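You operate a simulated robot arm through the tools that you are given. There is no shell and no other tool. Be economical: measure what you need, move in short steps, check, and stop when the job is done.

The job below is to be done with a simulated robot arm. You get a single attempt, and the scene is never put back.

Task
Probe the block on the pad at range B and mark the lane that the screen names.
Fine: the block marked good for good, else the one marked hold; swing the arm clear, block with the orange top back in its row, knob to range A; the adjust knob and the two blocks beside it stay.

Only the result counts: the job must be done as asked and must still hold three seconds after the hand-in. Knocking over, shifting, dropping, spilling or breaking anything else fails it.

Robot
A 6-joint arm with a two-finger parallel gripper, fixed in place. Base frame: the origin is at the foot of the arm, x ahead of it, y to its left, z up; the work surface is at about z = 860. Readings come in mm, rad, newtons and seconds.
With the tool pointing down near the work surface it reaches from about 240 to 640 mm from the base axis. Its first joint turns from -1.152 to 1.152 rad. Payload 2.7 kg.
The tool frame sits at the grasp point between the pads (the TCP): z along the fingers, y along the line on which they close. The tips reach 23 mm beyond it. Largest opening 94 mm; finger width 38, thickness 10; the body of the gripper, 54 by 96 mm, starts 39 mm behind the TCP.
Orientation is told as [roll, pitch, yaw] about the base's x, y, z axes, in that order, counted from this pose: with the fingers straight down and closing along the base's y, the tool's x points along the base's -x, its y along +y and its z along -z.

Tools
- The arm moves only by the tool send_rows. Its argument "deltas" is a list of rows, each a list of 3 entries, a list of its own where there are three numbers: the shift along the base's x, y, z in units of 40 mm (1.0 is 40 mm), then the turn, a rotation vector about the base's x, y, z in units of 5 degrees (1.0 is 5 degrees), then the opening, from 0 (shut) to 1 (fully open). In form: [[[tx, ty, tz], [rx, ry, rz], claw], ...]. A call has 1 to 20 rows; each row shifts and turns the commanded pose from where the row before left it. A call with a number of a shift or a turn outside -1 to 1 is refused whole. A row lasts 0.2 s, in which the tool goes at most 50 mm and 0.15 rad; a call with a longer step from one row to the next is refused whole, and so is a gripper value outside its range. Where a pose cannot be reached the arm comes as near as it can. A force on the tool above 40 N (or 10 N above the force at the start of the call, whichever is more), or a blocked arm, ends the call early, and 0.2 s more pass. The fingers move at their own pace (about 45 mm/s each) and stop on an object; they squeeze with about 26 N. The grip force told is the motor's: it shows also when the fingers shut on nothing. Time passes only in rows, and 0.2 s behind the last, so rows that do not move let the fingers close. The reply holds the time, the measured pose of the TCP, the force on the tool along the base axes, the opening and the grip force, in the units named above and with some noise, and new pictures: "views" is both (left out), scene, wrist or none.
- Cameras (640 x 400 px; columns grow to the right, rows downward): "scene" is fixed at [85.8, -443.8, 1399.9]; the picture's right is [0.66, -0.75, 0.00], its down [-0.47, -0.41, -0.79] and it looks along [0.59, 0.52, -0.62] (base axes); focal length 314 px, centre (320, 200). "wrist" rides on the gripper at [-39, 0, -44] in the tool frame; the picture's right is [0.00, -1.00, 0.00], its down [0.97, 0.00, -0.24] and it looks along [0.24, 0.00, 0.97] (tool axes); focal length 218 px, centre (320, 200). There is no depth. A picture from a camera that has moved, and an enlarged one, comes with that camera's place and axes in the base frame and with its lens.
- enlarge(camera, box): a new picture of the part [left, top, right, bottom] of that camera's present view, enlarged. It takes no simulated time.
- hand_in(): hands the job in; it is judged then, once.

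Work in short steps. Places have to be worked out from the pictures, the camera data and where the tool is seen: move nearer, look again, correct. Check each grasp and each placing, and mend what went wrong. You have 120 turns and 150 pictures in all, those below and enlarged ones among them. Open the gripper and draw the arm clear of the work before you hand the job in, unless the task says otherwise; then end with one line.

The tools are called after "Request:" by a JSON object that holds its "op" and its "data". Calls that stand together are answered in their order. send_rows: Moves the arm, as the interface text tells. Its arguments: {"type":"object","properties":{"deltas":{"type":"array"},"views":{"type":"string","enum":["both","scene","wrist","none"]}},"required":["deltas"]} The other tools are called the same way: enlarge (camera, box) takes an enlarged picture of a part of a camera's view; hand_in () hands the job in.

At the start:

```text
clock: 0.0
eef_pos: [474.8, -92.7, 1161.8]
orientation: [0.0, -0.001, -0.001]
ft_force: [0.4, -1.0, 1.2]
grip_width: 94.1
grasp_force: 0.0
```

scene: 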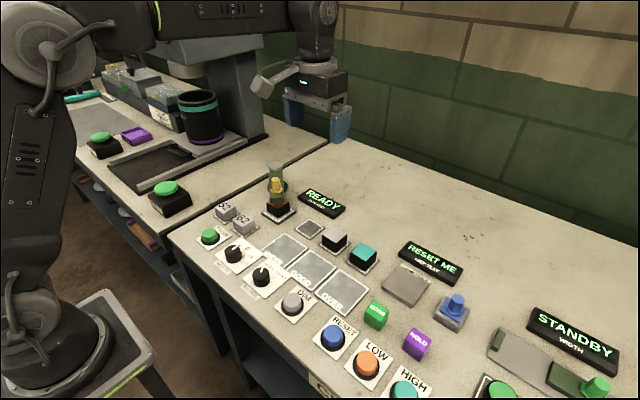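
wrist: 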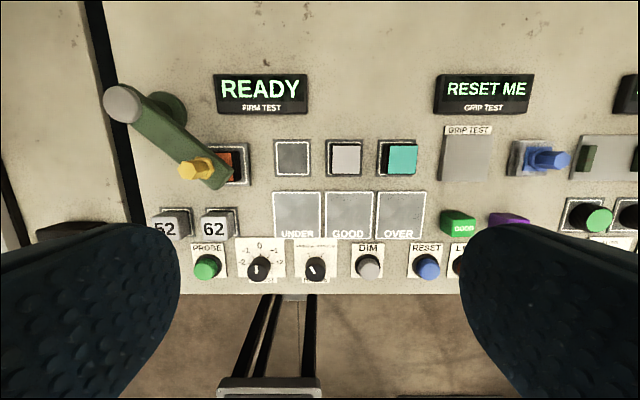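

I'll enlarge the wrist and scene views to read the labels on the firm test station.

Request:
{"op": "enlarge", "data": {"camera": "wrist", "box": [130, 190, 450, 300]}}

Request:
{"op": "enlarge", "data": {"camera": "wrist", "box": [90, 60, 450, 200]}}

Request:
{"op": "enlarge", "data": {"camera": "scene", "box": [180, 150, 400, 320]}}

Request:
{"op": "enlarge", "data": {"camera": "scene", "box": [300, 230, 640, 400]}}

```text
2.00 times, centred on (290, 245) of wrist
camera zoom: at [515.2, -93.3, 1207.0], right [0.0, -1.0, 0.0], down [-0.97, 0.0, 0.24], along [-0.24, 0.0, -0.97], focal length 436 px, centre (380, 110)
```

zoom: 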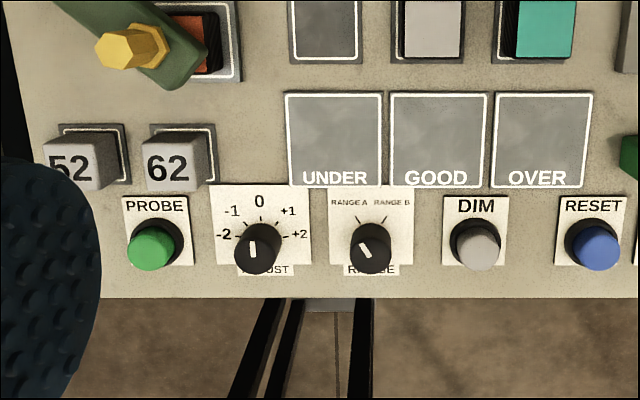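

```text
1.78 times, centred on (270, 130) of wrist
camera zoom: at [515.2, -93.3, 1207.0], right [0.0, -1.0, 0.0], down [-0.97, 0.0, 0.24], along [-0.24, 0.0, -0.97], focal length 388 px, centre (409, 324)
```

zoom: 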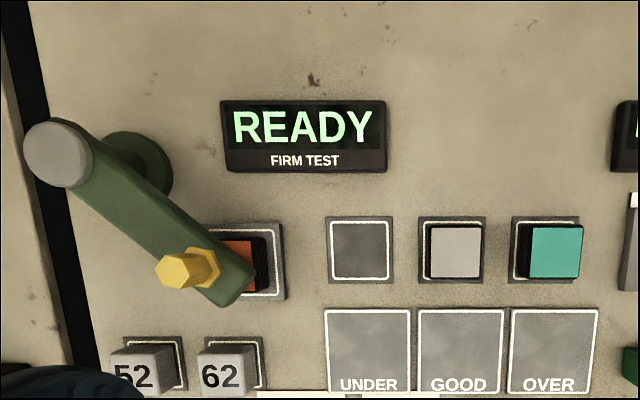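

```text
2.35 times, centred on (290, 235) of scene
camera zoom: at [85.8, -443.8, 1399.9], right [0.66, -0.75, 0.0], down [-0.47, -0.41, -0.79], along [0.59, 0.52, -0.62], focal length 738 px, centre (391, 118)
```

zoom: 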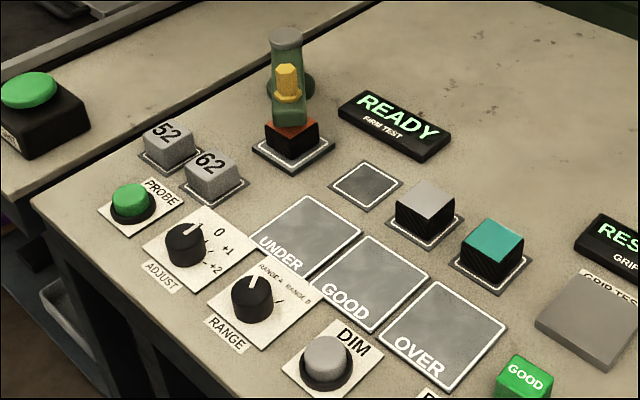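

```text
1.88 times, centred on (470, 315) of scene
camera zoom: at [85.8, -443.8, 1399.9], right [0.66, -0.75, 0.0], down [-0.47, -0.41, -0.79], along [0.59, 0.52, -0.62], focal length 590 px, centre (38, -16)
```

zoom: 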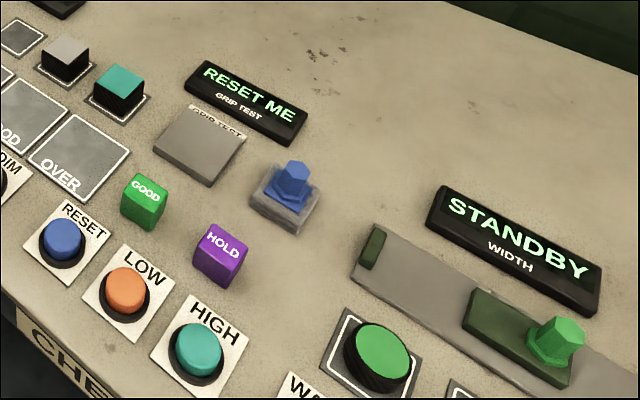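

The range knob is at about (317, -85) and points at A. I judge PROBE at (323, 93), the lanes at x≈403 and the orange block at (488, 34), under the swing arm. I'll move above the range knob for a closer look and narrow the fingers.

Request:
{"op": "send_rows", "data": {"deltas": [[[-0.72, 0.03, -0.75], [0, 0, 0], 0.6], [[-0.72, 0.03, -0.75], [0, 0, 0], 0.6], [[-0.72, 0.03, -0.75], [0, 0, 0], 0.6], [[-0.72, 0.03, -0.75], [0, 0, 0], 0.6], [[-0.72, 0.03, -0.75], [0, 0, 0], 0.6], [[0, 0, 0], [0, 0, 0], 0.6]]}}

```text
clock: 1.4
eef_pos: [331.9, -85.6, 1011.1]
orientation: [-0.001, -0.003, 0.0]
ft_force: [-0.1, 0.3, 0.7]
grip_width: 56.7
grasp_force: 0.0
camera wrist: at [372.1, -86.0, 1055.1], right [0.0, -1.0, 0.0], down [-0.97, 0.0, 0.24], along [-0.24, 0.0, -0.97], focal length 218 px, centre (320, 200)
```

scene: 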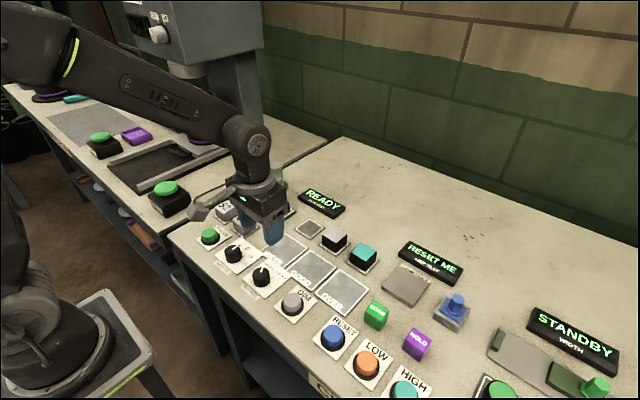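
wrist: 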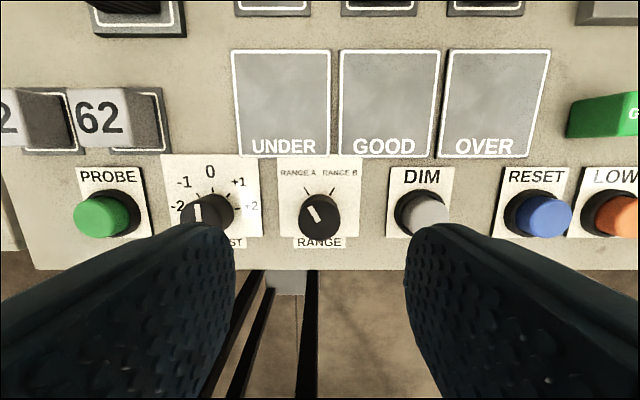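

The knob is now just ahead of the fingers. I'll zoom to fix its centre, height and pointer angle.

Request:
{"op": "enlarge", "data": {"camera": "wrist", "box": [270, 150, 370, 250]}}

Request:
{"op": "enlarge", "data": {"camera": "scene", "box": [200, 200, 320, 320]}}

```text
4.00 times, centred on (320, 200) of wrist
camera zoom: at [372.1, -86.0, 1055.1], right [0.0, -1.0, 0.0], down [-0.97, 0.0, 0.24], along [-0.24, 0.0, -0.97], focal length 873 px, centre (320, 200)
```

zoom: 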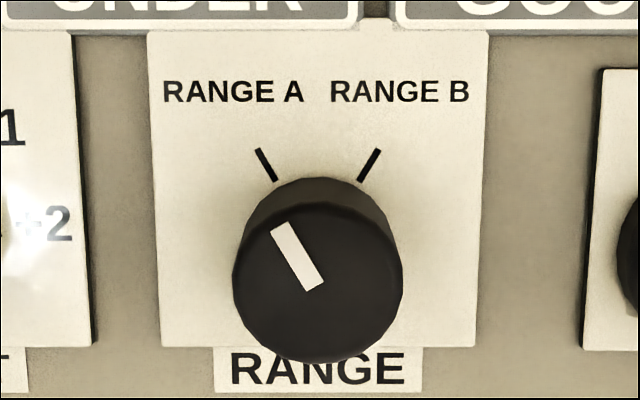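

```text
3.33 times, centred on (260, 260) of scene
camera zoom: at [85.8, -443.8, 1399.9], right [0.66, -0.75, 0.0], down [-0.47, -0.41, -0.79], along [0.59, 0.52, -0.62], focal length 1045 px, centre (520, 0)
```

zoom: 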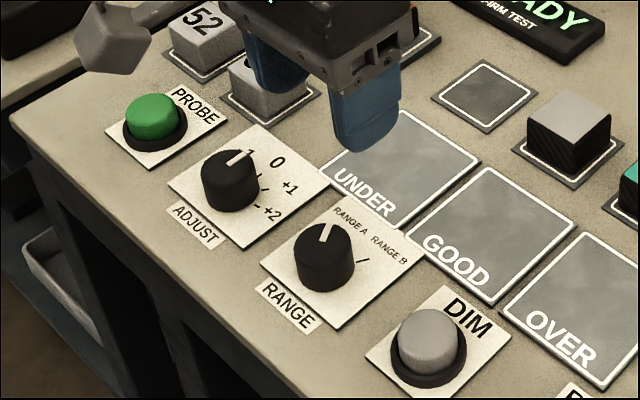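

Knob axis is (312, -86), top at z≈883, diameter ≈35, detents at ±30°. I'll yaw +30°, centre over it and descend to z≈925, then check.

Request:
{"op": "send_rows", "data": {"deltas": [[[-0.25, 0, -0.36], [0, 0, 1], 0.6], [[-0.25, 0, -0.36], [0, 0, 1], 0.6], [[0, 0, -0.36], [0, 0, 1], 0.6], [[0, 0, -0.36], [0, 0, 1], 0.6], [[0, 0, -0.36], [0, 0, 1], 0.6], [[0, 0, -0.35], [0, 0, 1], 0.6], [[0, 0, 0], [0, 0, 0], 0.6]]}}

```text
clock: 3.0
eef_pos: [311.7, -85.2, 925.4]
orientation: [-0.001, -0.001, 0.526]
ft_force: [-0.5, 0.9, -0.9]
grip_width: 56.5
grasp_force: 0.0
camera wrist: at [347.2, -67.5, 971.3], right [0.5, -0.87, 0.0], down [-0.84, -0.49, 0.24], along [-0.21, -0.12, -0.97], focal length 218 px, centre (320, 200)
```

scene: 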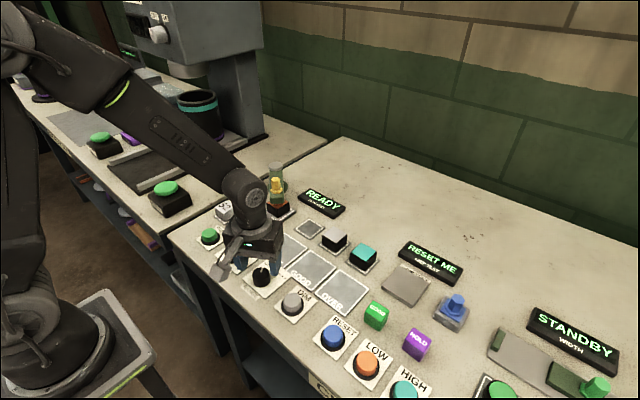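
wrist: 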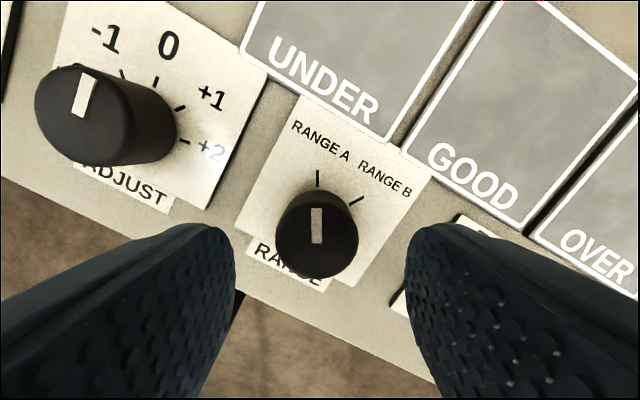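

Knob is centred between the pads. I'll descend to z≈889 and close.

Request:
{"op": "send_rows", "data": {"deltas": [[[0, 0, -0.45], [0, 0, 0], 0.6], [[0, 0, -0.45], [0, 0, 0], 0.6], [[0, 0, 0], [0, 0, 0], 0.3], [[0, 0, 0], [0, 0, 0], 0.2], [[0, 0, 0], [0, 0, 0], 0.2], [[0, 0, 0], [0, 0, 0], 0.2]], "views": "wrist"}}

```text
clock: 4.4
eef_pos: [309.3, -87.2, 891.3]
orientation: [0.003, 0.002, 0.523]
ft_force: [-9.4, 38.4, 3.7]
grip_width: 34.7
grasp_force: 45.1
camera wrist: at [345.0, -67.5, 935.6], right [0.5, -0.87, 0.0], down [-0.84, -0.49, 0.24], along [-0.21, -0.12, -0.97], focal length 218 px, centre (320, 200)
```

wrist: 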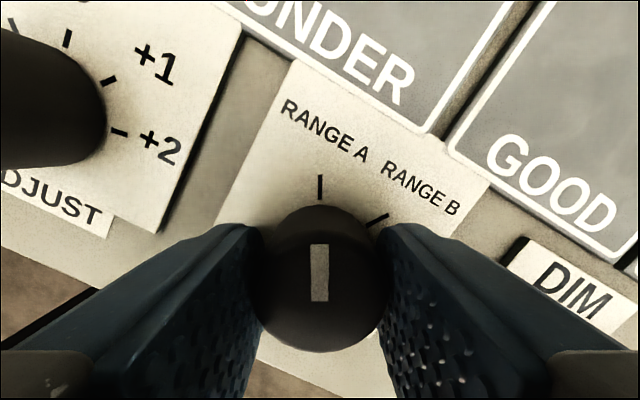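

Gripped (34.7 mm), with a side load of 38 N. I'll nudge along +y a little to relieve it and read again.

Request:
{"op": "send_rows", "data": {"deltas": [[[0, 0.03, 0], [0, 0, 0], 0.2], [[0, 0, 0], [0, 0, 0], 0.2]], "views": "none"}}

```text
clock: 5.0
eef_pos: [309.9, -85.7, 891.4]
orientation: [0.004, 0.001, 0.523]
ft_force: [-12.8, 26.7, 13.7]
grip_width: 34.8
grasp_force: 44.5
```

That relieved it, so I'll continue slightly the same way.

Request:
{"op": "send_rows", "data": {"deltas": [[[-0.025, 0.05, 0], [0, 0, 0], 0.2], [[0, 0, 0.0], [0, 0, 0], 0.2]], "views": "none"}}

```text
clock: 5.6
eef_pos: [309.0, -86.7, 891.8]
orientation: [0.0, -0.001, 0.525]
ft_force: [-12.6, -16.3, 15.3]
grip_width: 34.8
grasp_force: 44.9
```

Side load is now moderate. I'll turn the knob -60° in 12 rows.

Request:
{"op": "send_rows", "data": {"deltas": [[[0, -0.02, 0], [0, 0, -1], 0.2], [[0, 0, 0], [0, 0, -1], 0.2], [[0, 0, 0], [0, 0, -1], 0.2], [[0, 0, 0], [0, 0, -1], 0.2], [[0, 0, 0], [0, 0, -1], 0.2], [[0, 0, 0], [0, 0, -1], 0.2], [[0, 0, 0], [0, 0, -1], 0.2], [[0, 0, 0], [0, 0, -1], 0.2], [[0, 0, 0], [0, 0, -1], 0.2], [[0, 0, 0], [0, 0, -1], 0.2], [[0, 0, 0], [0, 0, -1], 0.2], [[0, 0, 0], [0, 0, -1], 0.2]]}}

```text
clock: 6.5
eef_pos: [309.4, -85.9, 890.2]
orientation: [-0.001, 0.001, 0.252]
ft_force: [-5.0, -7.5, 3.2]
grip_width: 35.1
grasp_force: 45.4
stopped in row 4: the force on the tool passed its limit (the readings are from after the stop); the commanded pose is now the measured one
camera wrist: at [348.6, -76.5, 935.6], right [0.25, -0.97, 0.0], down [-0.94, -0.24, 0.24], along [-0.23, -0.06, -0.97], focal length 218 px, centre (320, 200)
```

scene: 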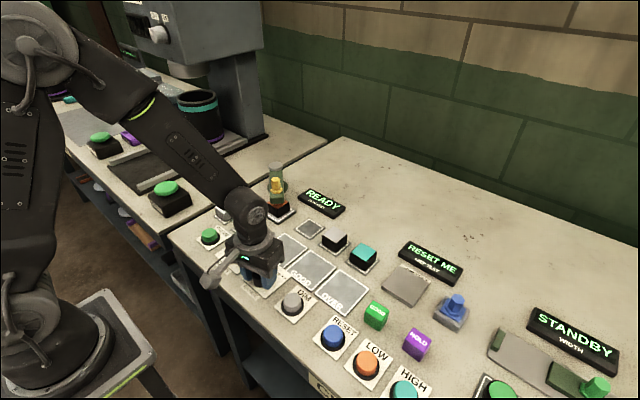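
wrist: 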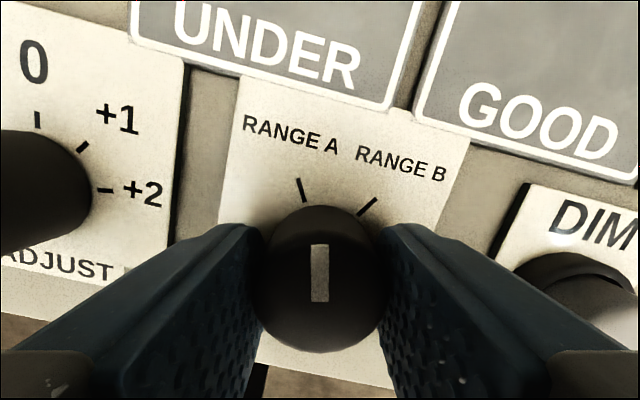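

The knob follows and is halfway; the load was cleared. I'll continue the remaining 45°.

Request:
{"op": "send_rows", "data": {"deltas": [[[0, 0, 0], [0, 0, -0.7], 0.2], [[0, 0, 0], [0, 0, -0.7], 0.2], [[0, 0, 0], [0, 0, -0.7], 0.2], [[0, 0, 0], [0, 0, -0.7], 0.2], [[0, 0, 0], [0, 0, -0.7], 0.2], [[0, 0, 0], [0, 0, -0.7], 0.2], [[0, 0, 0], [0, 0, -0.7], 0.2], [[0, 0, 0], [0, 0, -0.7], 0.2], [[0, 0, 0], [0, 0, -0.7], 0.2], [[0, 0, 0], [0, 0, -0.7], 0.2], [[0, 0, 0], [0, 0, -0.7], 0.2], [[0, 0, 0], [0, 0, -0.7], 0.2], [[0, 0, 0], [0, 0, -0.5], 0.2]], "views": "wrist"}}

```text
clock: 8.7
eef_pos: [309.8, -83.7, 891.2]
orientation: [-0.002, 0.001, -0.363]
ft_force: [-2.3, 9.9, 5.0]
grip_width: 35.1
grasp_force: 44.9
stopped in row 11: the force on the tool passed its limit (the readings are from after the stop); the commanded pose is now the measured one
camera wrist: at [347.5, -98.4, 935.5], right [-0.35, -0.94, 0.0], down [-0.91, 0.34, 0.24], along [-0.23, 0.09, -0.97], focal length 218 px, centre (320, 200)
```

wrist: 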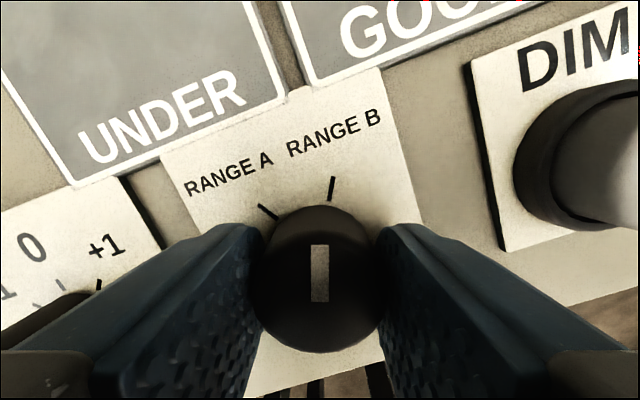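

Pointer has about 9° to go to B. I'll finish it.

Request:
{"op": "send_rows", "data": {"deltas": [[[0, 0, 0], [0, 0, -0.6], 0.2], [[0, 0, 0], [0, 0, -0.6], 0.2], [[0, 0, 0], [0, 0, -0.6], 0.2], [[0, 0, 0], [0, 0, 0], 0.2]], "views": "wrist"}}

```text
clock: 9.7
eef_pos: [309.3, -83.3, 890.5]
orientation: [0.001, 0.002, -0.52]
ft_force: [0.3, 31.6, 8.9]
grip_width: 34.7
grasp_force: 44.8
camera wrist: at [345.0, -103.6, 935.5], right [-0.5, -0.87, 0.0], down [-0.84, 0.48, 0.24], along [-0.21, 0.12, -0.97], focal length 218 px, centre (320, 200)
```

wrist: 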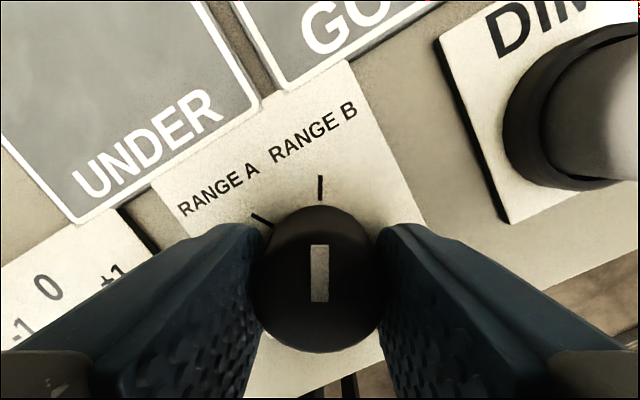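

The pointer aligns with the B tick. I'll release and rise, yawing back to 0 once clear.

Request:
{"op": "send_rows", "data": {"deltas": [[[0, 0, 0], [0, 0, 0], 0.55], [[0, 0, 0], [0, 0, 0], 0.55], [[0, 0, 0], [0, 0, 0], 0.55], [[0, 0, 0.8], [0, 0, 0], 0.55], [[0, 0, 0.8], [0, 0, 1], 0.55], [[0, 0, 0.8], [0, 0, 1], 0.4], [[0, 0, 0.8], [0, 0, 1], 0.2], [[0, 0, 0], [0, 0, 1], 0], [[0, 0, 0], [0, 0, 1], 0], [[0, 0, 0], [0, 0, 1], 0]]}}

```text
clock: 11.9
eef_pos: [307.7, -84.0, 1017.3]
orientation: [0.0, 0.002, 0.006]
ft_force: [0.6, 0.6, -1.1]
grip_width: 0.0
grasp_force: 25.8
camera wrist: at [349.2, -85.0, 1062.9], right [0.0, -1.0, 0.0], down [-0.97, 0.0, 0.24], along [-0.24, 0.0, -0.97], focal length 218 px, centre (320, 200)
```

scene: 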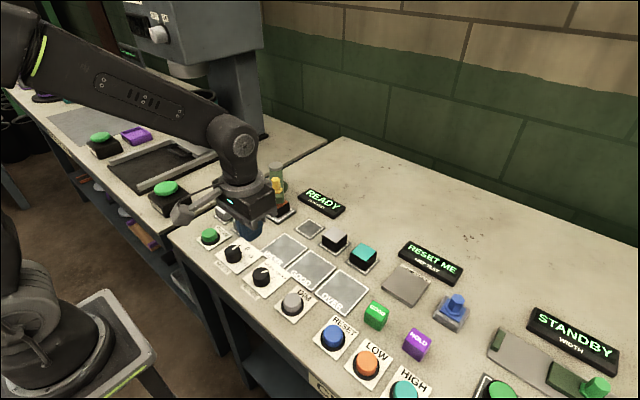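
wrist: 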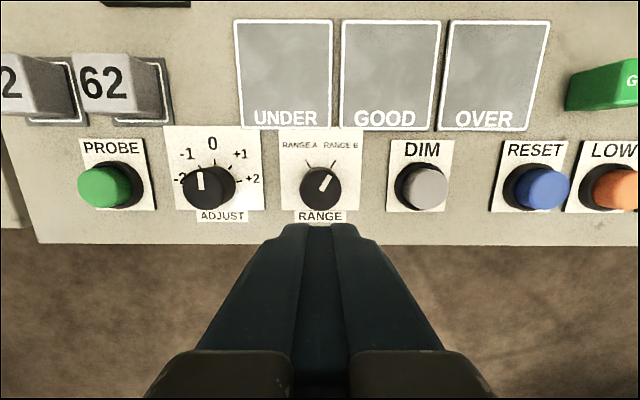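

Range knob reads B. Next, PROBE at about (313, 99): I'll go above it with closed fingers.

Request:
{"op": "send_rows", "data": {"deltas": [[[0.03, 0.91, -0.4], [0, 0, 0], 0], [[0.03, 0.91, -0.4], [0, 0, 0], 0], [[0.03, 0.91, -0.4], [0, 0, 0], 0], [[0.03, 0.91, -0.4], [0, 0, 0], 0], [[0.03, 0.91, -0.4], [0, 0, 0], 0], [[0, 0, 0], [0, 0, 0], 0]]}}

```text
clock: 13.3
eef_pos: [314.9, 97.3, 939.6]
orientation: [0.0, 0.001, 0.004]
ft_force: [-0.9, 0.6, 0.7]
grip_width: 0.0
grasp_force: 26.2
camera wrist: at [355.8, 96.5, 984.1], right [0.0, -1.0, 0.0], down [-0.97, 0.0, 0.24], along [-0.24, 0.0, -0.97], focal length 218 px, centre (320, 200)
```

scene: 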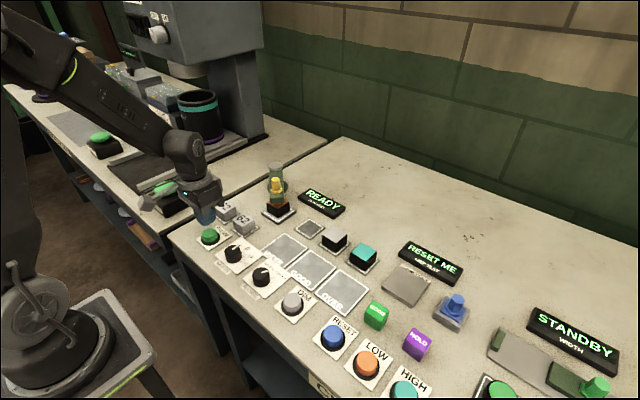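
wrist: 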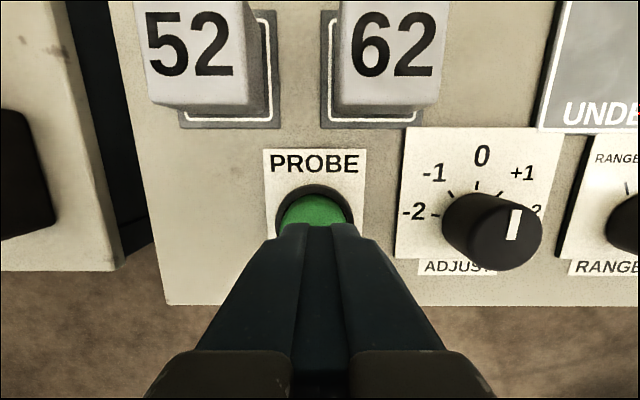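

Fingers are over the PROBE cap. I'll press straight down in small steps, hold, and come up.

Request:
{"op": "send_rows", "data": {"deltas": [[[0, 0.04, -0.4], [0, 0, 0], 0], [[0, 0, -0.4], [0, 0, 0], 0], [[0, 0, -0.1], [0, 0, 0], 0], [[0, 0, -0.07], [0, 0, 0], 0], [[0, 0, -0.05], [0, 0, 0], 0], [[0, 0, -0.05], [0, 0, 0], 0], [[0, 0, 0], [0, 0, 0], 0]], "views": "scene"}}

```text
clock: 14.6
eef_pos: [317.0, 99.9, 902.3]
orientation: [0.006, -0.008, 0.006]
ft_force: [-6.2, -2.0, 30.0]
grip_width: 0.0
grasp_force: 25.9
stopped in row 6: the force on the tool passed its limit (the readings are from after the stop); the commanded pose is now the measured one
```

scene: 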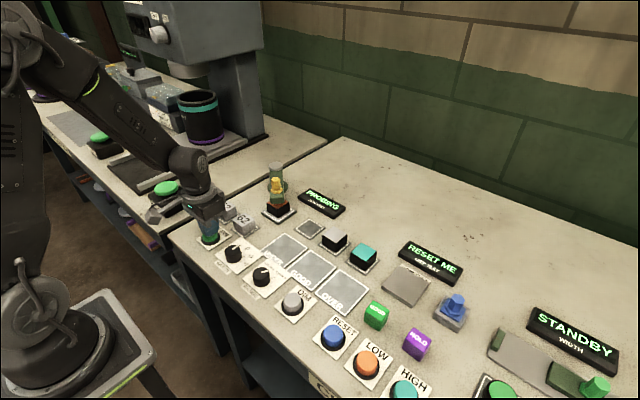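

The screen now says PROBING. I'll lift off and wait while it measures.

Request:
{"op": "send_rows", "data": {"deltas": [[[0, 0, 0.5], [0, 0, 0], 0], [[0, 0, 0.8], [0, 0, 0], 0], [[0, 0, 0.8], [0, 0, 0], 0], [[0, 0, 0.8], [0, 0, 0], 0], [[0, 0, 0], [0, 0, 0], 0], [[0, 0, 0], [0, 0, 0], 0], [[0, 0, 0], [0, 0, 0], 0], [[0, 0, 0], [0, 0, 0], 0], [[0, 0, 0], [0, 0, 0], 0], [[0, 0, 0], [0, 0, 0], 0], [[0, 0, 0], [0, 0, 0], 0], [[0, 0, 0], [0, 0, 0], 0]], "views": "none"}}

Request:
{"op": "enlarge", "data": {"camera": "scene", "box": [200, 140, 360, 240]}}

```text
clock: 17.2
eef_pos: [316.8, 101.4, 1015.9]
orientation: [0.001, 0.0, 0.003]
ft_force: [0.7, 0.6, -0.7]
grip_width: 0.1
grasp_force: 25.9
```

```text
4.00 times, centred on (280, 190) of scene
camera zoom: at [85.8, -443.8, 1399.9], right [0.66, -0.75, 0.0], down [-0.47, -0.41, -0.79], along [0.59, 0.52, -0.62], focal length 1254 px, centre (480, 240)
```

zoom: 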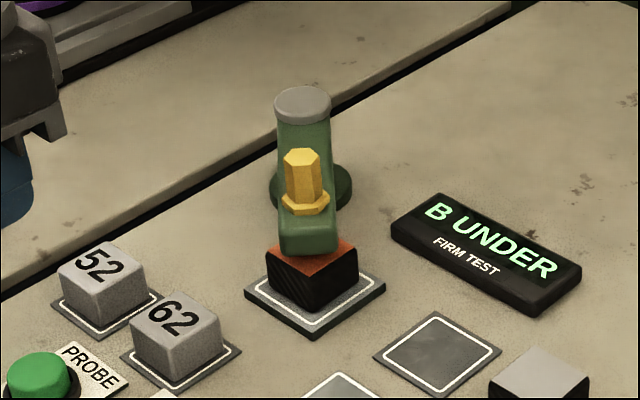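

Result: "B UNDER", so the HOLD block goes into the UNDER lane. I'll travel to above HOLD (~(404, -375)), opening on the way.

Request:
{"op": "send_rows", "data": {"deltas": [[[0, -0.5, 0.9], [0, 0, 0], 0.2], [[0.2, -1, 0], [0, 0, 0], 0.6], [[0.2, -1, 0], [0, 0, 0], 0.7], [[0.2, -1, 0], [0, 0, 0], 0.7], [[0.2, -1, 0], [0, 0, 0], 0.7], [[0.2, -1, 0], [0, 0, 0], 0.7], [[0.2, -1, 0], [0, 0, 0], 0.7], [[0.2, -1, 0], [0, 0, 0], 0.7], [[0.2, -1, 0], [0, 0, 0], 0.7], [[0.2, -1, 0], [0, 0, 0], 0.7], [[0.2, -1, 0], [0, 0, 0], 0.7], [[0.1, -1, 0], [0, 0, 0], 0.7], [[0, 0, 0], [0, 0, 0], 0.7]]}}

```text
clock: 20.0
eef_pos: [399.3, -360.7, 1053.5]
orientation: [0.003, 0.0, 0.003]
ft_force: [0.1, 0.4, -0.4]
grip_width: 65.8
grasp_force: 0.0
camera wrist: at [440.2, -360.4, 1097.5], right [0.0, -1.0, 0.0], down [-0.97, 0.0, 0.24], along [-0.24, 0.0, -0.97], focal length 218 px, centre (320, 200)
```

scene: 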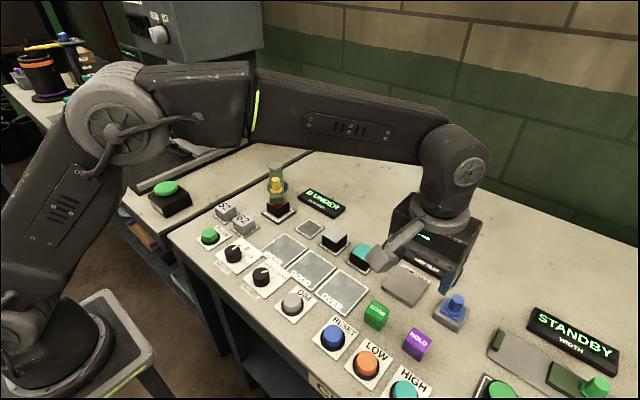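
wrist: 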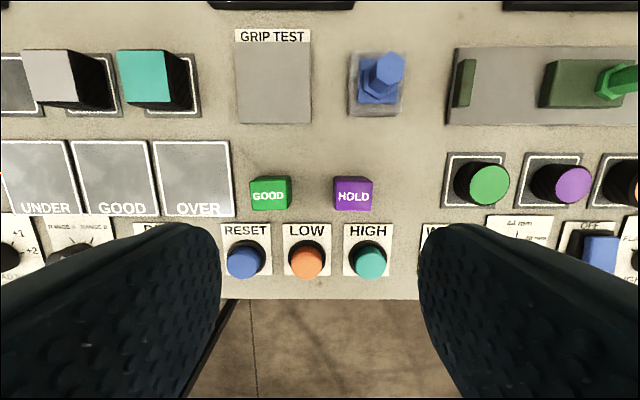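

HOLD appears at about (353, 193). I'll zoom to measure it.

Request:
{"op": "enlarge", "data": {"camera": "wrist", "box": [230, 150, 390, 250]}}

```text
4.00 times, centred on (310, 200) of wrist
camera zoom: at [440.2, -360.4, 1097.5], right [0.0, -1.0, 0.0], down [-0.97, 0.0, 0.24], along [-0.24, 0.0, -0.97], focal length 873 px, centre (360, 200)
```

zoom: 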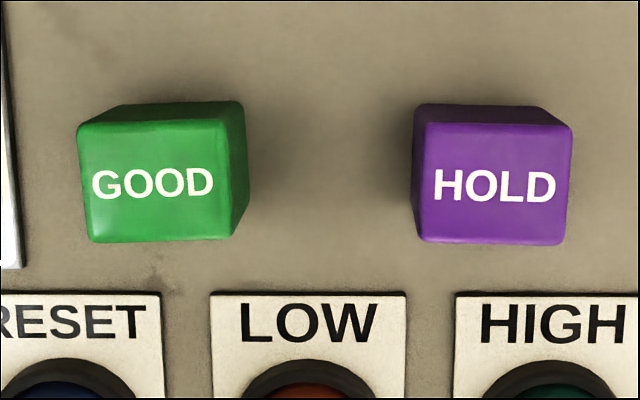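

HOLD is about a 36 mm cube at (393, -393), top z≈895. I'll align and descend part way, then check.

Request:
{"op": "send_rows", "data": {"deltas": [[[-0.05, -0.27, -0.9], [0, 0, 0], 0.7], [[-0.05, -0.27, -0.9], [0, 0, 0], 0.7], [[-0.05, -0.27, -0.9], [0, 0, 0], 0.7], [[0, 0, 0], [0, 0, 0], 0.7]]}}

```text
clock: 21.0
eef_pos: [394.7, -392.1, 943.8]
orientation: [0.001, 0.0, 0.007]
ft_force: [-0.1, -0.4, -0.3]
grip_width: 65.8
grasp_force: 0.1
camera wrist: at [435.3, -393.2, 988.5], right [0.0, -1.0, 0.0], down [-0.97, 0.0, 0.24], along [-0.24, 0.0, -0.97], focal length 218 px, centre (320, 200)
```

scene: 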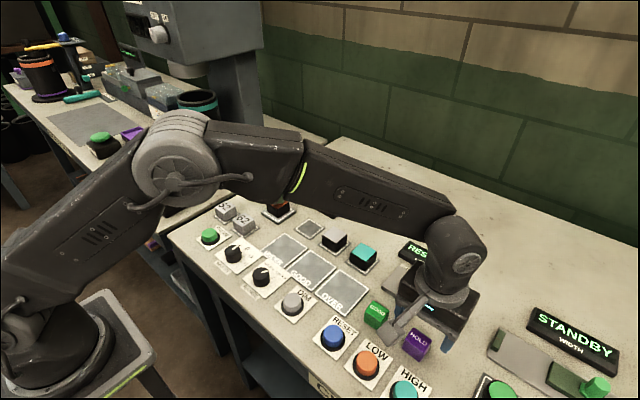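
wrist: 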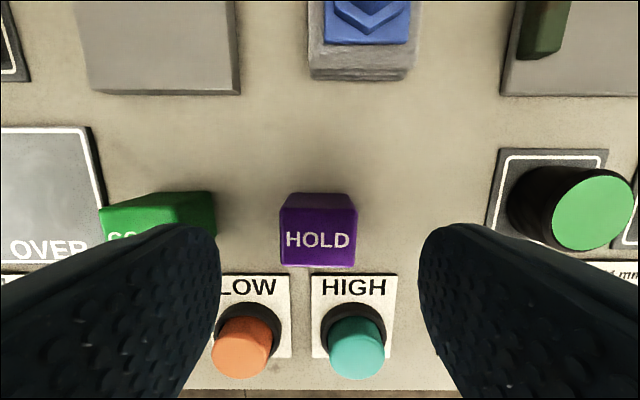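

HOLD is well centred. I'll descend to z≈889 and close.

Request:
{"op": "send_rows", "data": {"deltas": [[[0, 0, -0.7], [0, 0, -0.4], 0.7], [[0, 0, -0.67], [0, 0, 0], 0.7], [[0, 0, 0], [0, 0, 0], 0.4], [[0, 0, 0], [0, 0, 0], 0.25], [[0, 0, 0], [0, 0, 0], 0.25], [[0, 0, 0], [0, 0, 0], 0.25]], "views": "wrist"}}

```text
clock: 22.4
eef_pos: [393.2, -392.9, 888.9]
orientation: [0.001, -0.001, -0.031]
ft_force: [0.6, 0.2, -0.2]
grip_width: 35.0
grasp_force: 25.9
camera wrist: at [434.3, -394.8, 933.2], right [-0.03, -1.0, 0.0], down [-0.97, 0.03, 0.24], along [-0.24, 0.01, -0.97], focal length 218 px, centre (320, 200)
```

wrist: 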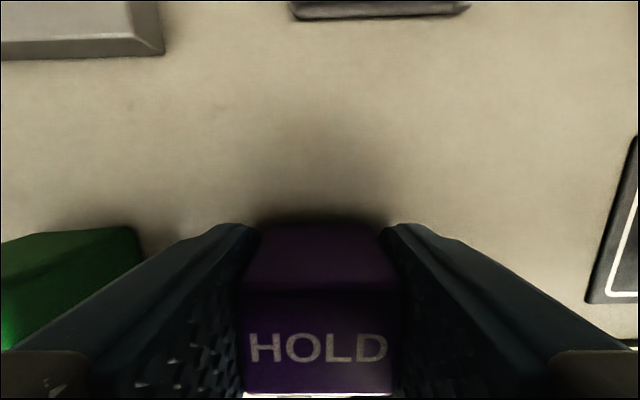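

HOLD gripped at 35 mm. I'll lift and carry it above UNDER at (404, -55).

Request:
{"op": "send_rows", "data": {"deltas": [[[0, 0, 0.9], [0, 0, 0], 0.25], [[0, 0, 0.9], [0, 0, 0.35], 0.25], [[0, 0, 0.6], [0, 0, 0], 0.25], [[0.03, 0.94, 0], [0, 0, 0], 0.25], [[0.03, 0.94, 0], [0, 0, 0], 0.25], [[0.03, 0.94, 0], [0, 0, 0], 0.25], [[0.03, 0.94, 0], [0, 0, 0], 0.25], [[0.03, 0.94, 0], [0, 0, 0], 0.25], [[0.03, 0.94, 0], [0, 0, 0], 0.25], [[0.03, 0.94, 0], [0, 0, 0], 0.25], [[0.03, 0.94, 0], [0, 0, 0], 0.25], [[0.03, 0.94, 0], [0, 0, 0], 0.25], [[0, 0, 0], [0, 0, 0], 0.25]]}}

```text
clock: 25.2
eef_pos: [404.1, -52.6, 983.8]
orientation: [0.002, -0.001, -0.001]
ft_force: [0.5, 0.7, 0.7]
grip_width: 23.5
grasp_force: 0.0
camera wrist: at [444.3, -54.3, 1028.3], right [0.0, -1.0, 0.0], down [-0.97, 0.0, 0.24], along [-0.24, 0.0, -0.97], focal length 218 px, centre (320, 200)
```

scene: 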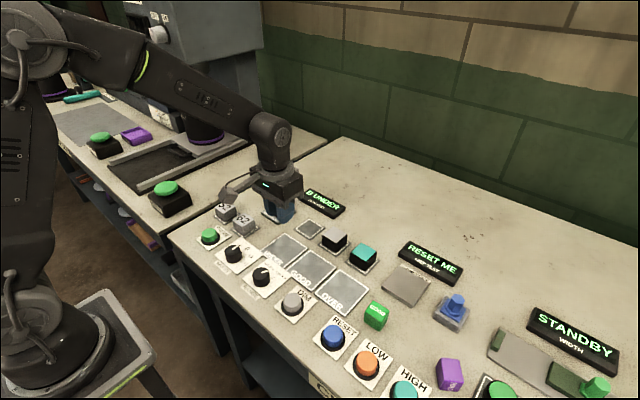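
wrist: 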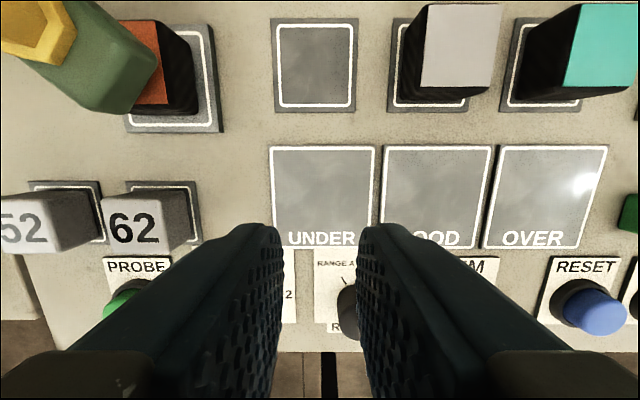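

The HOLD block slipped out of the fingers and now lies further right in the scene. I'll look at it before going back.

Request:
{"op": "enlarge", "data": {"camera": "scene", "box": [360, 280, 560, 400]}}

```text
3.20 times, centred on (460, 340) of scene
camera zoom: at [85.8, -443.8, 1399.9], right [0.66, -0.75, 0.0], down [-0.47, -0.41, -0.79], along [0.59, 0.52, -0.62], focal length 1003 px, centre (-128, -248)
```

zoom: 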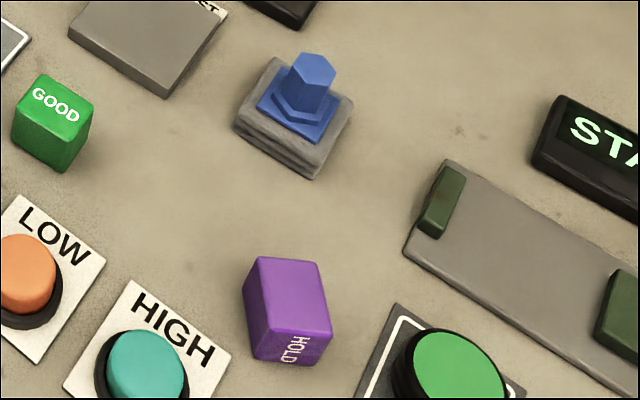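

It tipped onto its side at about (384, -448), and nothing else seems disturbed. I'll go back above it to see its pose.

Request:
{"op": "send_rows", "data": {"deltas": [[[0, -0.5, 0.4], [0, 0, 0], 0.5], [[0, -0.95, 0.4], [0, 0, 0], 0.7], [[-0.05, -1, 0], [0, 0, 0], 0.7], [[-0.05, -1, 0], [0, 0, 0], 0.7], [[-0.05, -1, 0], [0, 0, 0], 0.7], [[-0.05, -1, 0], [0, 0, 0], 0.7], [[-0.05, -1, 0], [0, 0, 0], 0.7], [[-0.05, -1, 0], [0, 0, 0], 0.7], [[-0.05, -1, 0], [0, 0, 0], 0.7], [[-0.05, -1, 0], [0, 0, 0], 0.7], [[-0.05, -0.5, 0], [0, 0, 0], 0.7], [[0, 0, 0], [0, 0, 0], 0.7]]}}

```text
clock: 27.8
eef_pos: [386.0, -451.8, 1016.2]
orientation: [0.002, 0.0, 0.0]
ft_force: [0.3, 0.5, -0.3]
grip_width: 66.0
grasp_force: 0.0
camera wrist: at [427.2, -452.7, 1060.5], right [0.0, -1.0, 0.0], down [-0.97, 0.0, 0.24], along [-0.24, 0.0, -0.97], focal length 218 px, centre (320, 200)
```

scene: 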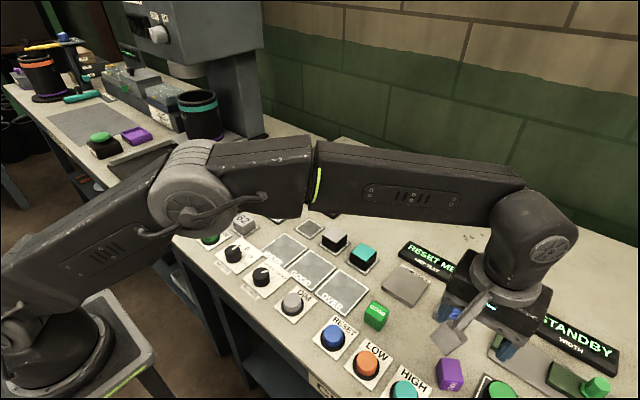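
wrist: 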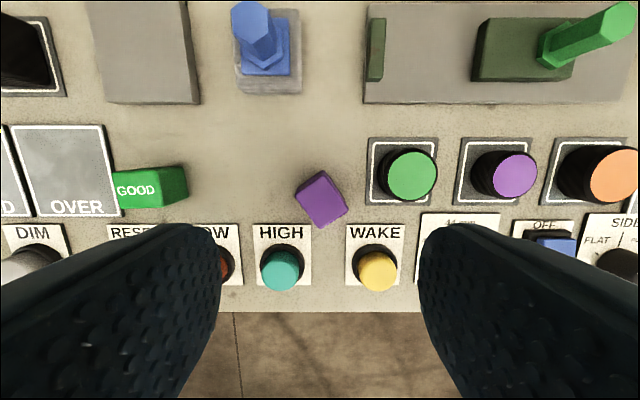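

GOOD is still where it was. I'll zoom on HOLD for its yaw.

Request:
{"op": "enlarge", "data": {"camera": "wrist", "box": [270, 155, 370, 245]}}

```text
4.44 times, centred on (320, 200) of wrist
camera zoom: at [427.2, -452.7, 1060.5], right [0.0, -1.0, 0.0], down [-0.97, 0.0, 0.24], along [-0.24, 0.0, -0.97], focal length 970 px, centre (320, 200)
```

zoom: 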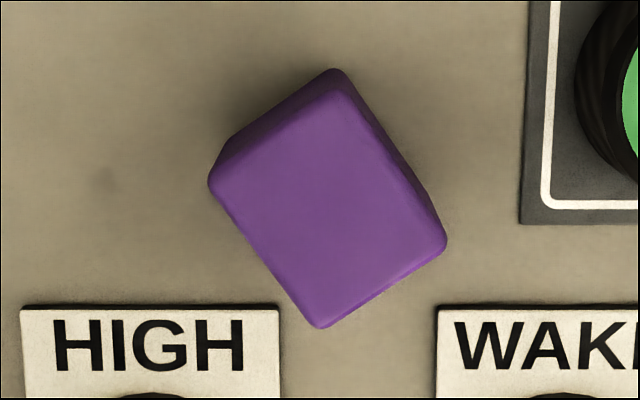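

HOLD lies with its label face toward the base, centred at (385, -454) and yawed about 34°. I'll grip it at yaw +34° with a narrower opening and later tip it label-up. First I'll align and half descend.

Request:
{"op": "send_rows", "data": {"deltas": [[[0, -0.02, 0], [0, 0, 0.98], 0.55], [[0, -0.02, -0.2], [0, 0, 0.97], 0.55], [[0, 0, -0.4], [0, 0, 0.97], 0.55], [[0, 0, -0.4], [0, 0, 0.97], 0.55], [[0, 0, -0.4], [0, 0, 0.97], 0.55], [[0, 0, -0.4], [0, 0, 0.97], 0.55], [[0, 0, 0], [0, 0, 0.97], 0.55], [[0, 0, 0], [0, 0, 0], 0.55]], "views": "wrist"}}

```text
clock: 29.6
eef_pos: [386.1, -454.2, 944.3]
orientation: [0.002, -0.001, 0.594]
ft_force: [0.5, 0.0, 0.6]
grip_width: 51.7
grasp_force: 0.1
camera wrist: at [420.8, -432.5, 988.8], right [0.56, -0.83, 0.0], down [-0.8, -0.54, 0.24], along [-0.2, -0.13, -0.97], focal length 218 px, centre (320, 200)
```

wrist: 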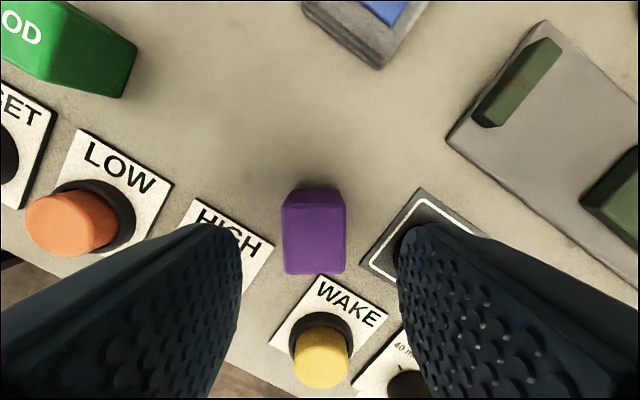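

Right finger would come close to the green button's tile, so I'll narrow to 41 mm and shift about 2 mm toward the block's true centre before going down.

Request:
{"op": "send_rows", "data": {"deltas": [[[-0.03, 0.05, 0], [0, 0, 0], 0.44], [[0, 0, -0.4], [0, 0, 0], 0.44], [[0, 0, -0.5], [0, 0, 0], 0.44], [[0, 0, -0.5], [0, 0, 0], 0.44], [[0, 0, 0], [0, 0, 0], 0.44], [[0, 0, 0], [0, 0, 0], 0.2], [[0, 0, 0], [0, 0, 0], 0], [[0, 0, 0], [0, 0, 0], 0], [[0, 0, 0], [0, 0, 0], 0]], "views": "wrist"}}

```text
clock: 31.6
eef_pos: [385.8, -451.3, 889.0]
orientation: [0.001, 0.001, 0.592]
ft_force: [0.8, -1.1, -0.8]
grip_width: 29.3
grasp_force: 25.9
camera wrist: at [420.2, -430.2, 932.4], right [0.56, -0.83, 0.0], down [-0.81, -0.54, 0.24], along [-0.2, -0.13, -0.97], focal length 218 px, centre (320, 200)
```

wrist: 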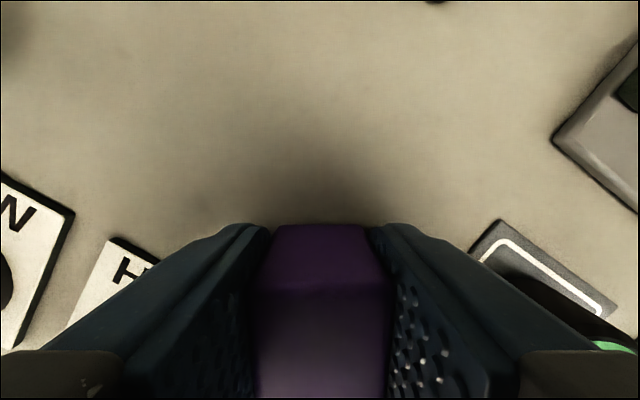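

Gripped at 29.3 mm. I'll lift slowly and check the hold.

Request:
{"op": "send_rows", "data": {"deltas": [[[0, 0, 0.1], [0, 0, 0], 0], [[0, 0, 0.2], [0, 0, 0], 0], [[0, 0, 0.3], [0, 0, 0], 0], [[0, 0, 0.4], [0, 0, 0], 0], [[0, 0, 0.4], [0, 0, 0], 0], [[0, 0, 0.4], [0, 0, 0], 0], [[0, 0, 0.4], [0, 0, 0], 0], [[0, 0, 0.2], [0, 0, 0], 0], [[0, 0, 0], [0, 0, 0], 0]]}}

```text
clock: 33.6
eef_pos: [385.7, -452.2, 984.0]
orientation: [0.002, 0.001, 0.594]
ft_force: [-0.2, 0.4, -0.1]
grip_width: 29.4
grasp_force: 25.8
camera wrist: at [419.2, -430.4, 1029.0], right [0.56, -0.83, 0.0], down [-0.81, -0.54, 0.24], along [-0.2, -0.13, -0.97], focal length 218 px, centre (320, 200)
```

scene: 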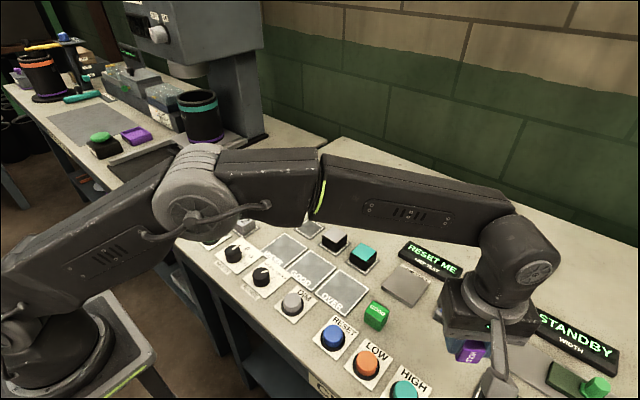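
wrist: 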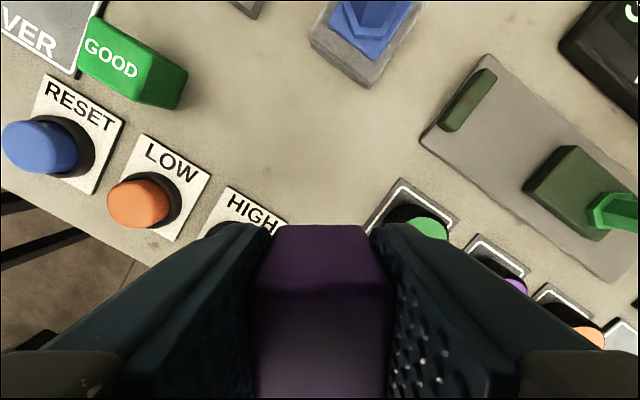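

The block holds firmly. I'll carry it gently to above UNDER, unwinding the yaw to 0 on the way.

Request:
{"op": "send_rows", "data": {"deltas": [[[0, 0.15, 0], [0, 0, -0.2], 0], [[0.02, 0.3, 0.1], [0, 0, -0.4], 0], [[0.02, 0.45, 0.1], [0, 0, -0.4], 0], [[0.03, 0.6, 0.1], [0, 0, -0.4], 0], [[0.03, 0.65, 0.1], [0, 0, -0.4], 0], [[0.03, 0.65, 0], [0, 0, -0.4], 0], [[0.03, 0.65, 0], [0, 0, -0.4], 0], [[0.03, 0.65, 0], [0, 0, -0.4], 0], [[0.03, 0.65, 0], [0, 0, -0.4], 0], [[0.03, 0.65, 0], [0, 0, -0.4], 0], [[0.03, 0.65, 0], [0, 0, -0.4], 0], [[0.03, 0.65, 0], [0, 0, -0.4], 0], [[0.03, 0.65, 0], [0, 0, -0.4], 0], [[0.03, 0.65, 0], [0, 0, -0.4], 0], [[0.03, 0.65, 0], [0, 0, -0.4], 0], [[0.03, 0.55, 0], [0, 0, -0.4], 0], [[0.02, 0.4, 0], [0, 0, -0.4], 0], [[0, 0.25, 0], [0, 0, -0.2], 0], [[0, 0.1, 0], [0, 0, 0], 0], [[0, 0, 0], [0, 0, 0], 0]]}}

```text
clock: 37.8
eef_pos: [403.2, -54.0, 1000.6]
orientation: [0.0, 0.001, -0.002]
ft_force: [-0.3, 0.4, 0.1]
grip_width: 28.8
grasp_force: 25.7
camera wrist: at [444.0, -54.3, 1044.8], right [0.0, -1.0, 0.0], down [-0.97, 0.0, 0.24], along [-0.24, 0.0, -0.97], focal length 218 px, centre (320, 200)
```

scene: 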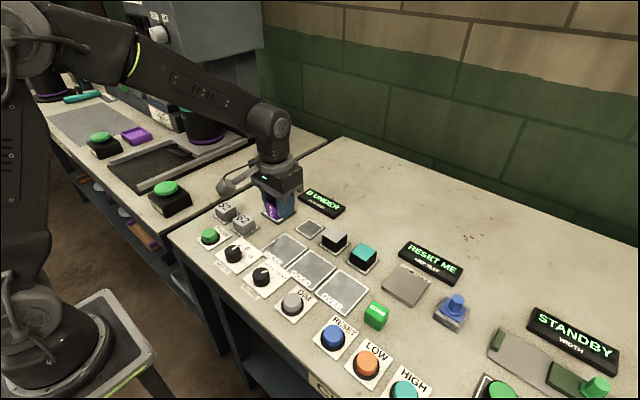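
wrist: 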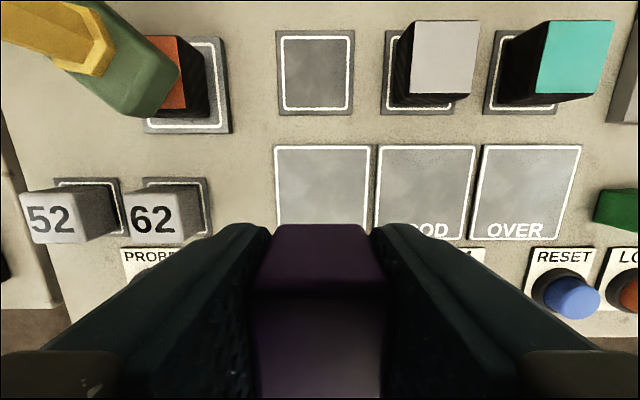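

Still held with the label toward the base. I'll tilt the tool about +y by 58° in the air, so the label rolls upward, while shifting to (385, -62) for clearance.

Request:
{"op": "send_rows", "data": {"deltas": [[[0, 0, 0], [0, 0.3, 0], 0], [[-0.04, -0.02, 0], [0, 0.6, 0], 0], [[-0.04, -0.02, 0], [0, 0.6, 0], 0], [[-0.04, -0.02, 0], [0, 0.6, 0], 0], [[-0.04, -0.02, 0], [0, 0.6, 0], 0], [[-0.04, -0.02, 0], [0, 0.6, 0], 0], [[-0.04, -0.02, 0], [0, 0.6, 0], 0], [[-0.04, -0.02, 0], [0, 0.6, 0], 0], [[-0.04, -0.02, 0], [0, 0.6, 0], 0], [[-0.04, -0.02, 0], [0, 0.6, 0], 0], [[-0.04, -0.02, 0], [0, 0.6, 0], 0], [[-0.04, 0, 0], [0, 0.6, 0], 0], [[0, 0, 0], [0, 0.6, 0], 0], [[0, 0, 0], [0, 0.6, 0], 0], [[0, 0, 0], [0, 0.6, 0], 0], [[0, 0, 0], [0, 0.6, 0], 0], [[0, 0, 0], [0, 0.6, 0], 0], [[0, 0, 0], [0, 0.6, 0], 0], [[0, 0, 0], [0, 0.6, 0], 0], [[0, 0, 0], [0, 0.5, 0], 0]]}}

```text
clock: 42.0
eef_pos: [385.3, -62.7, 1000.9]
orientation: [0.002, 1.011, -0.001]
ft_force: [-0.7, 0.0, -0.4]
grip_width: 29.2
grasp_force: 25.9
camera wrist: at [444.9, -63.0, 991.2], right [0.0, -1.0, 0.0], down [-0.31, 0.0, 0.95], along [-0.95, 0.0, -0.31], focal length 218 px, centre (320, 200)
```

scene: 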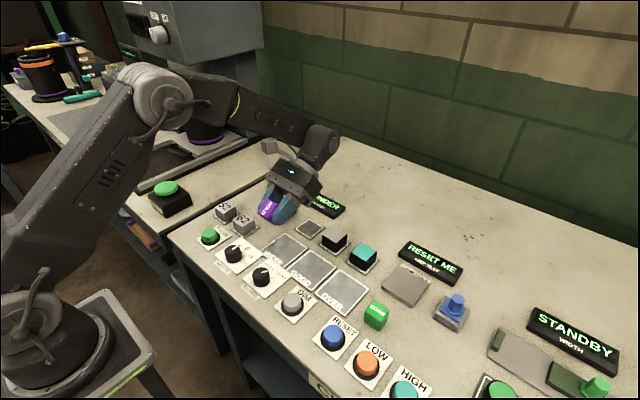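
wrist: 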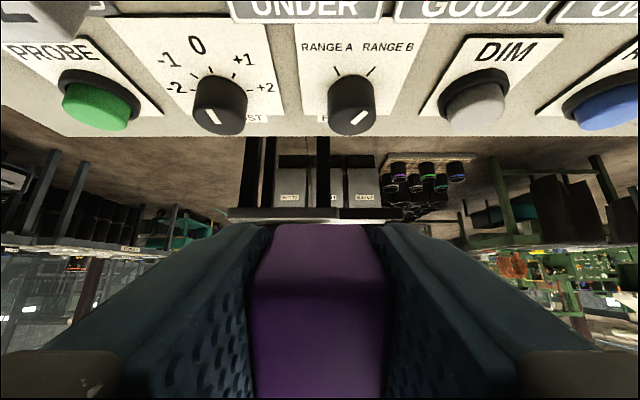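

Tilt reached with the label facing up and toward the base. I'll lower gradually toward z≈893.

Request:
{"op": "send_rows", "data": {"deltas": [[[0, 0, -0.3], [0, 0, 0], 0], [[0, 0, -0.5], [0, 0, 0], 0], [[0, 0, -0.5], [0, 0, 0], 0], [[0, 0, -0.5], [0, 0, 0], 0], [[0, 0, -0.4], [0, 0, 0], 0], [[0, 0, -0.2], [0, 0, 0], 0], [[0, 0, 0], [0, 0, 0], 0]]}}

```text
clock: 43.6
eef_pos: [385.7, -62.1, 903.7]
orientation: [0.0, 1.011, 0.0]
ft_force: [0.0, -0.8, 0.6]
grip_width: 29.0
grasp_force: 26.0
camera wrist: at [444.8, -62.5, 895.3], right [0.0, -1.0, 0.0], down [-0.31, 0.0, 0.95], along [-0.95, 0.0, -0.31], focal length 218 px, centre (320, 200)
```

scene: 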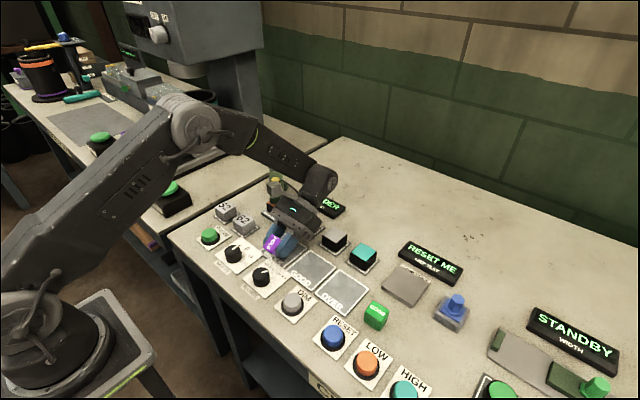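
wrist: 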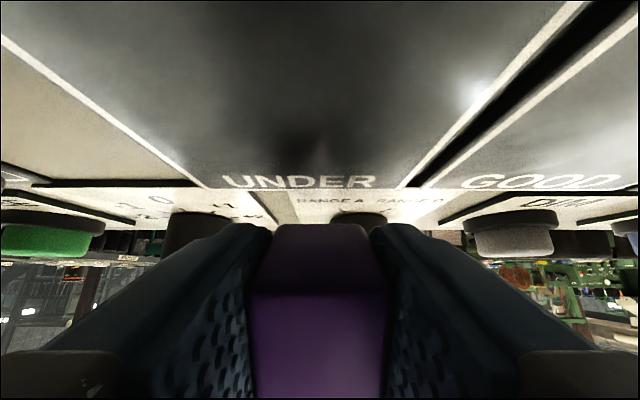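

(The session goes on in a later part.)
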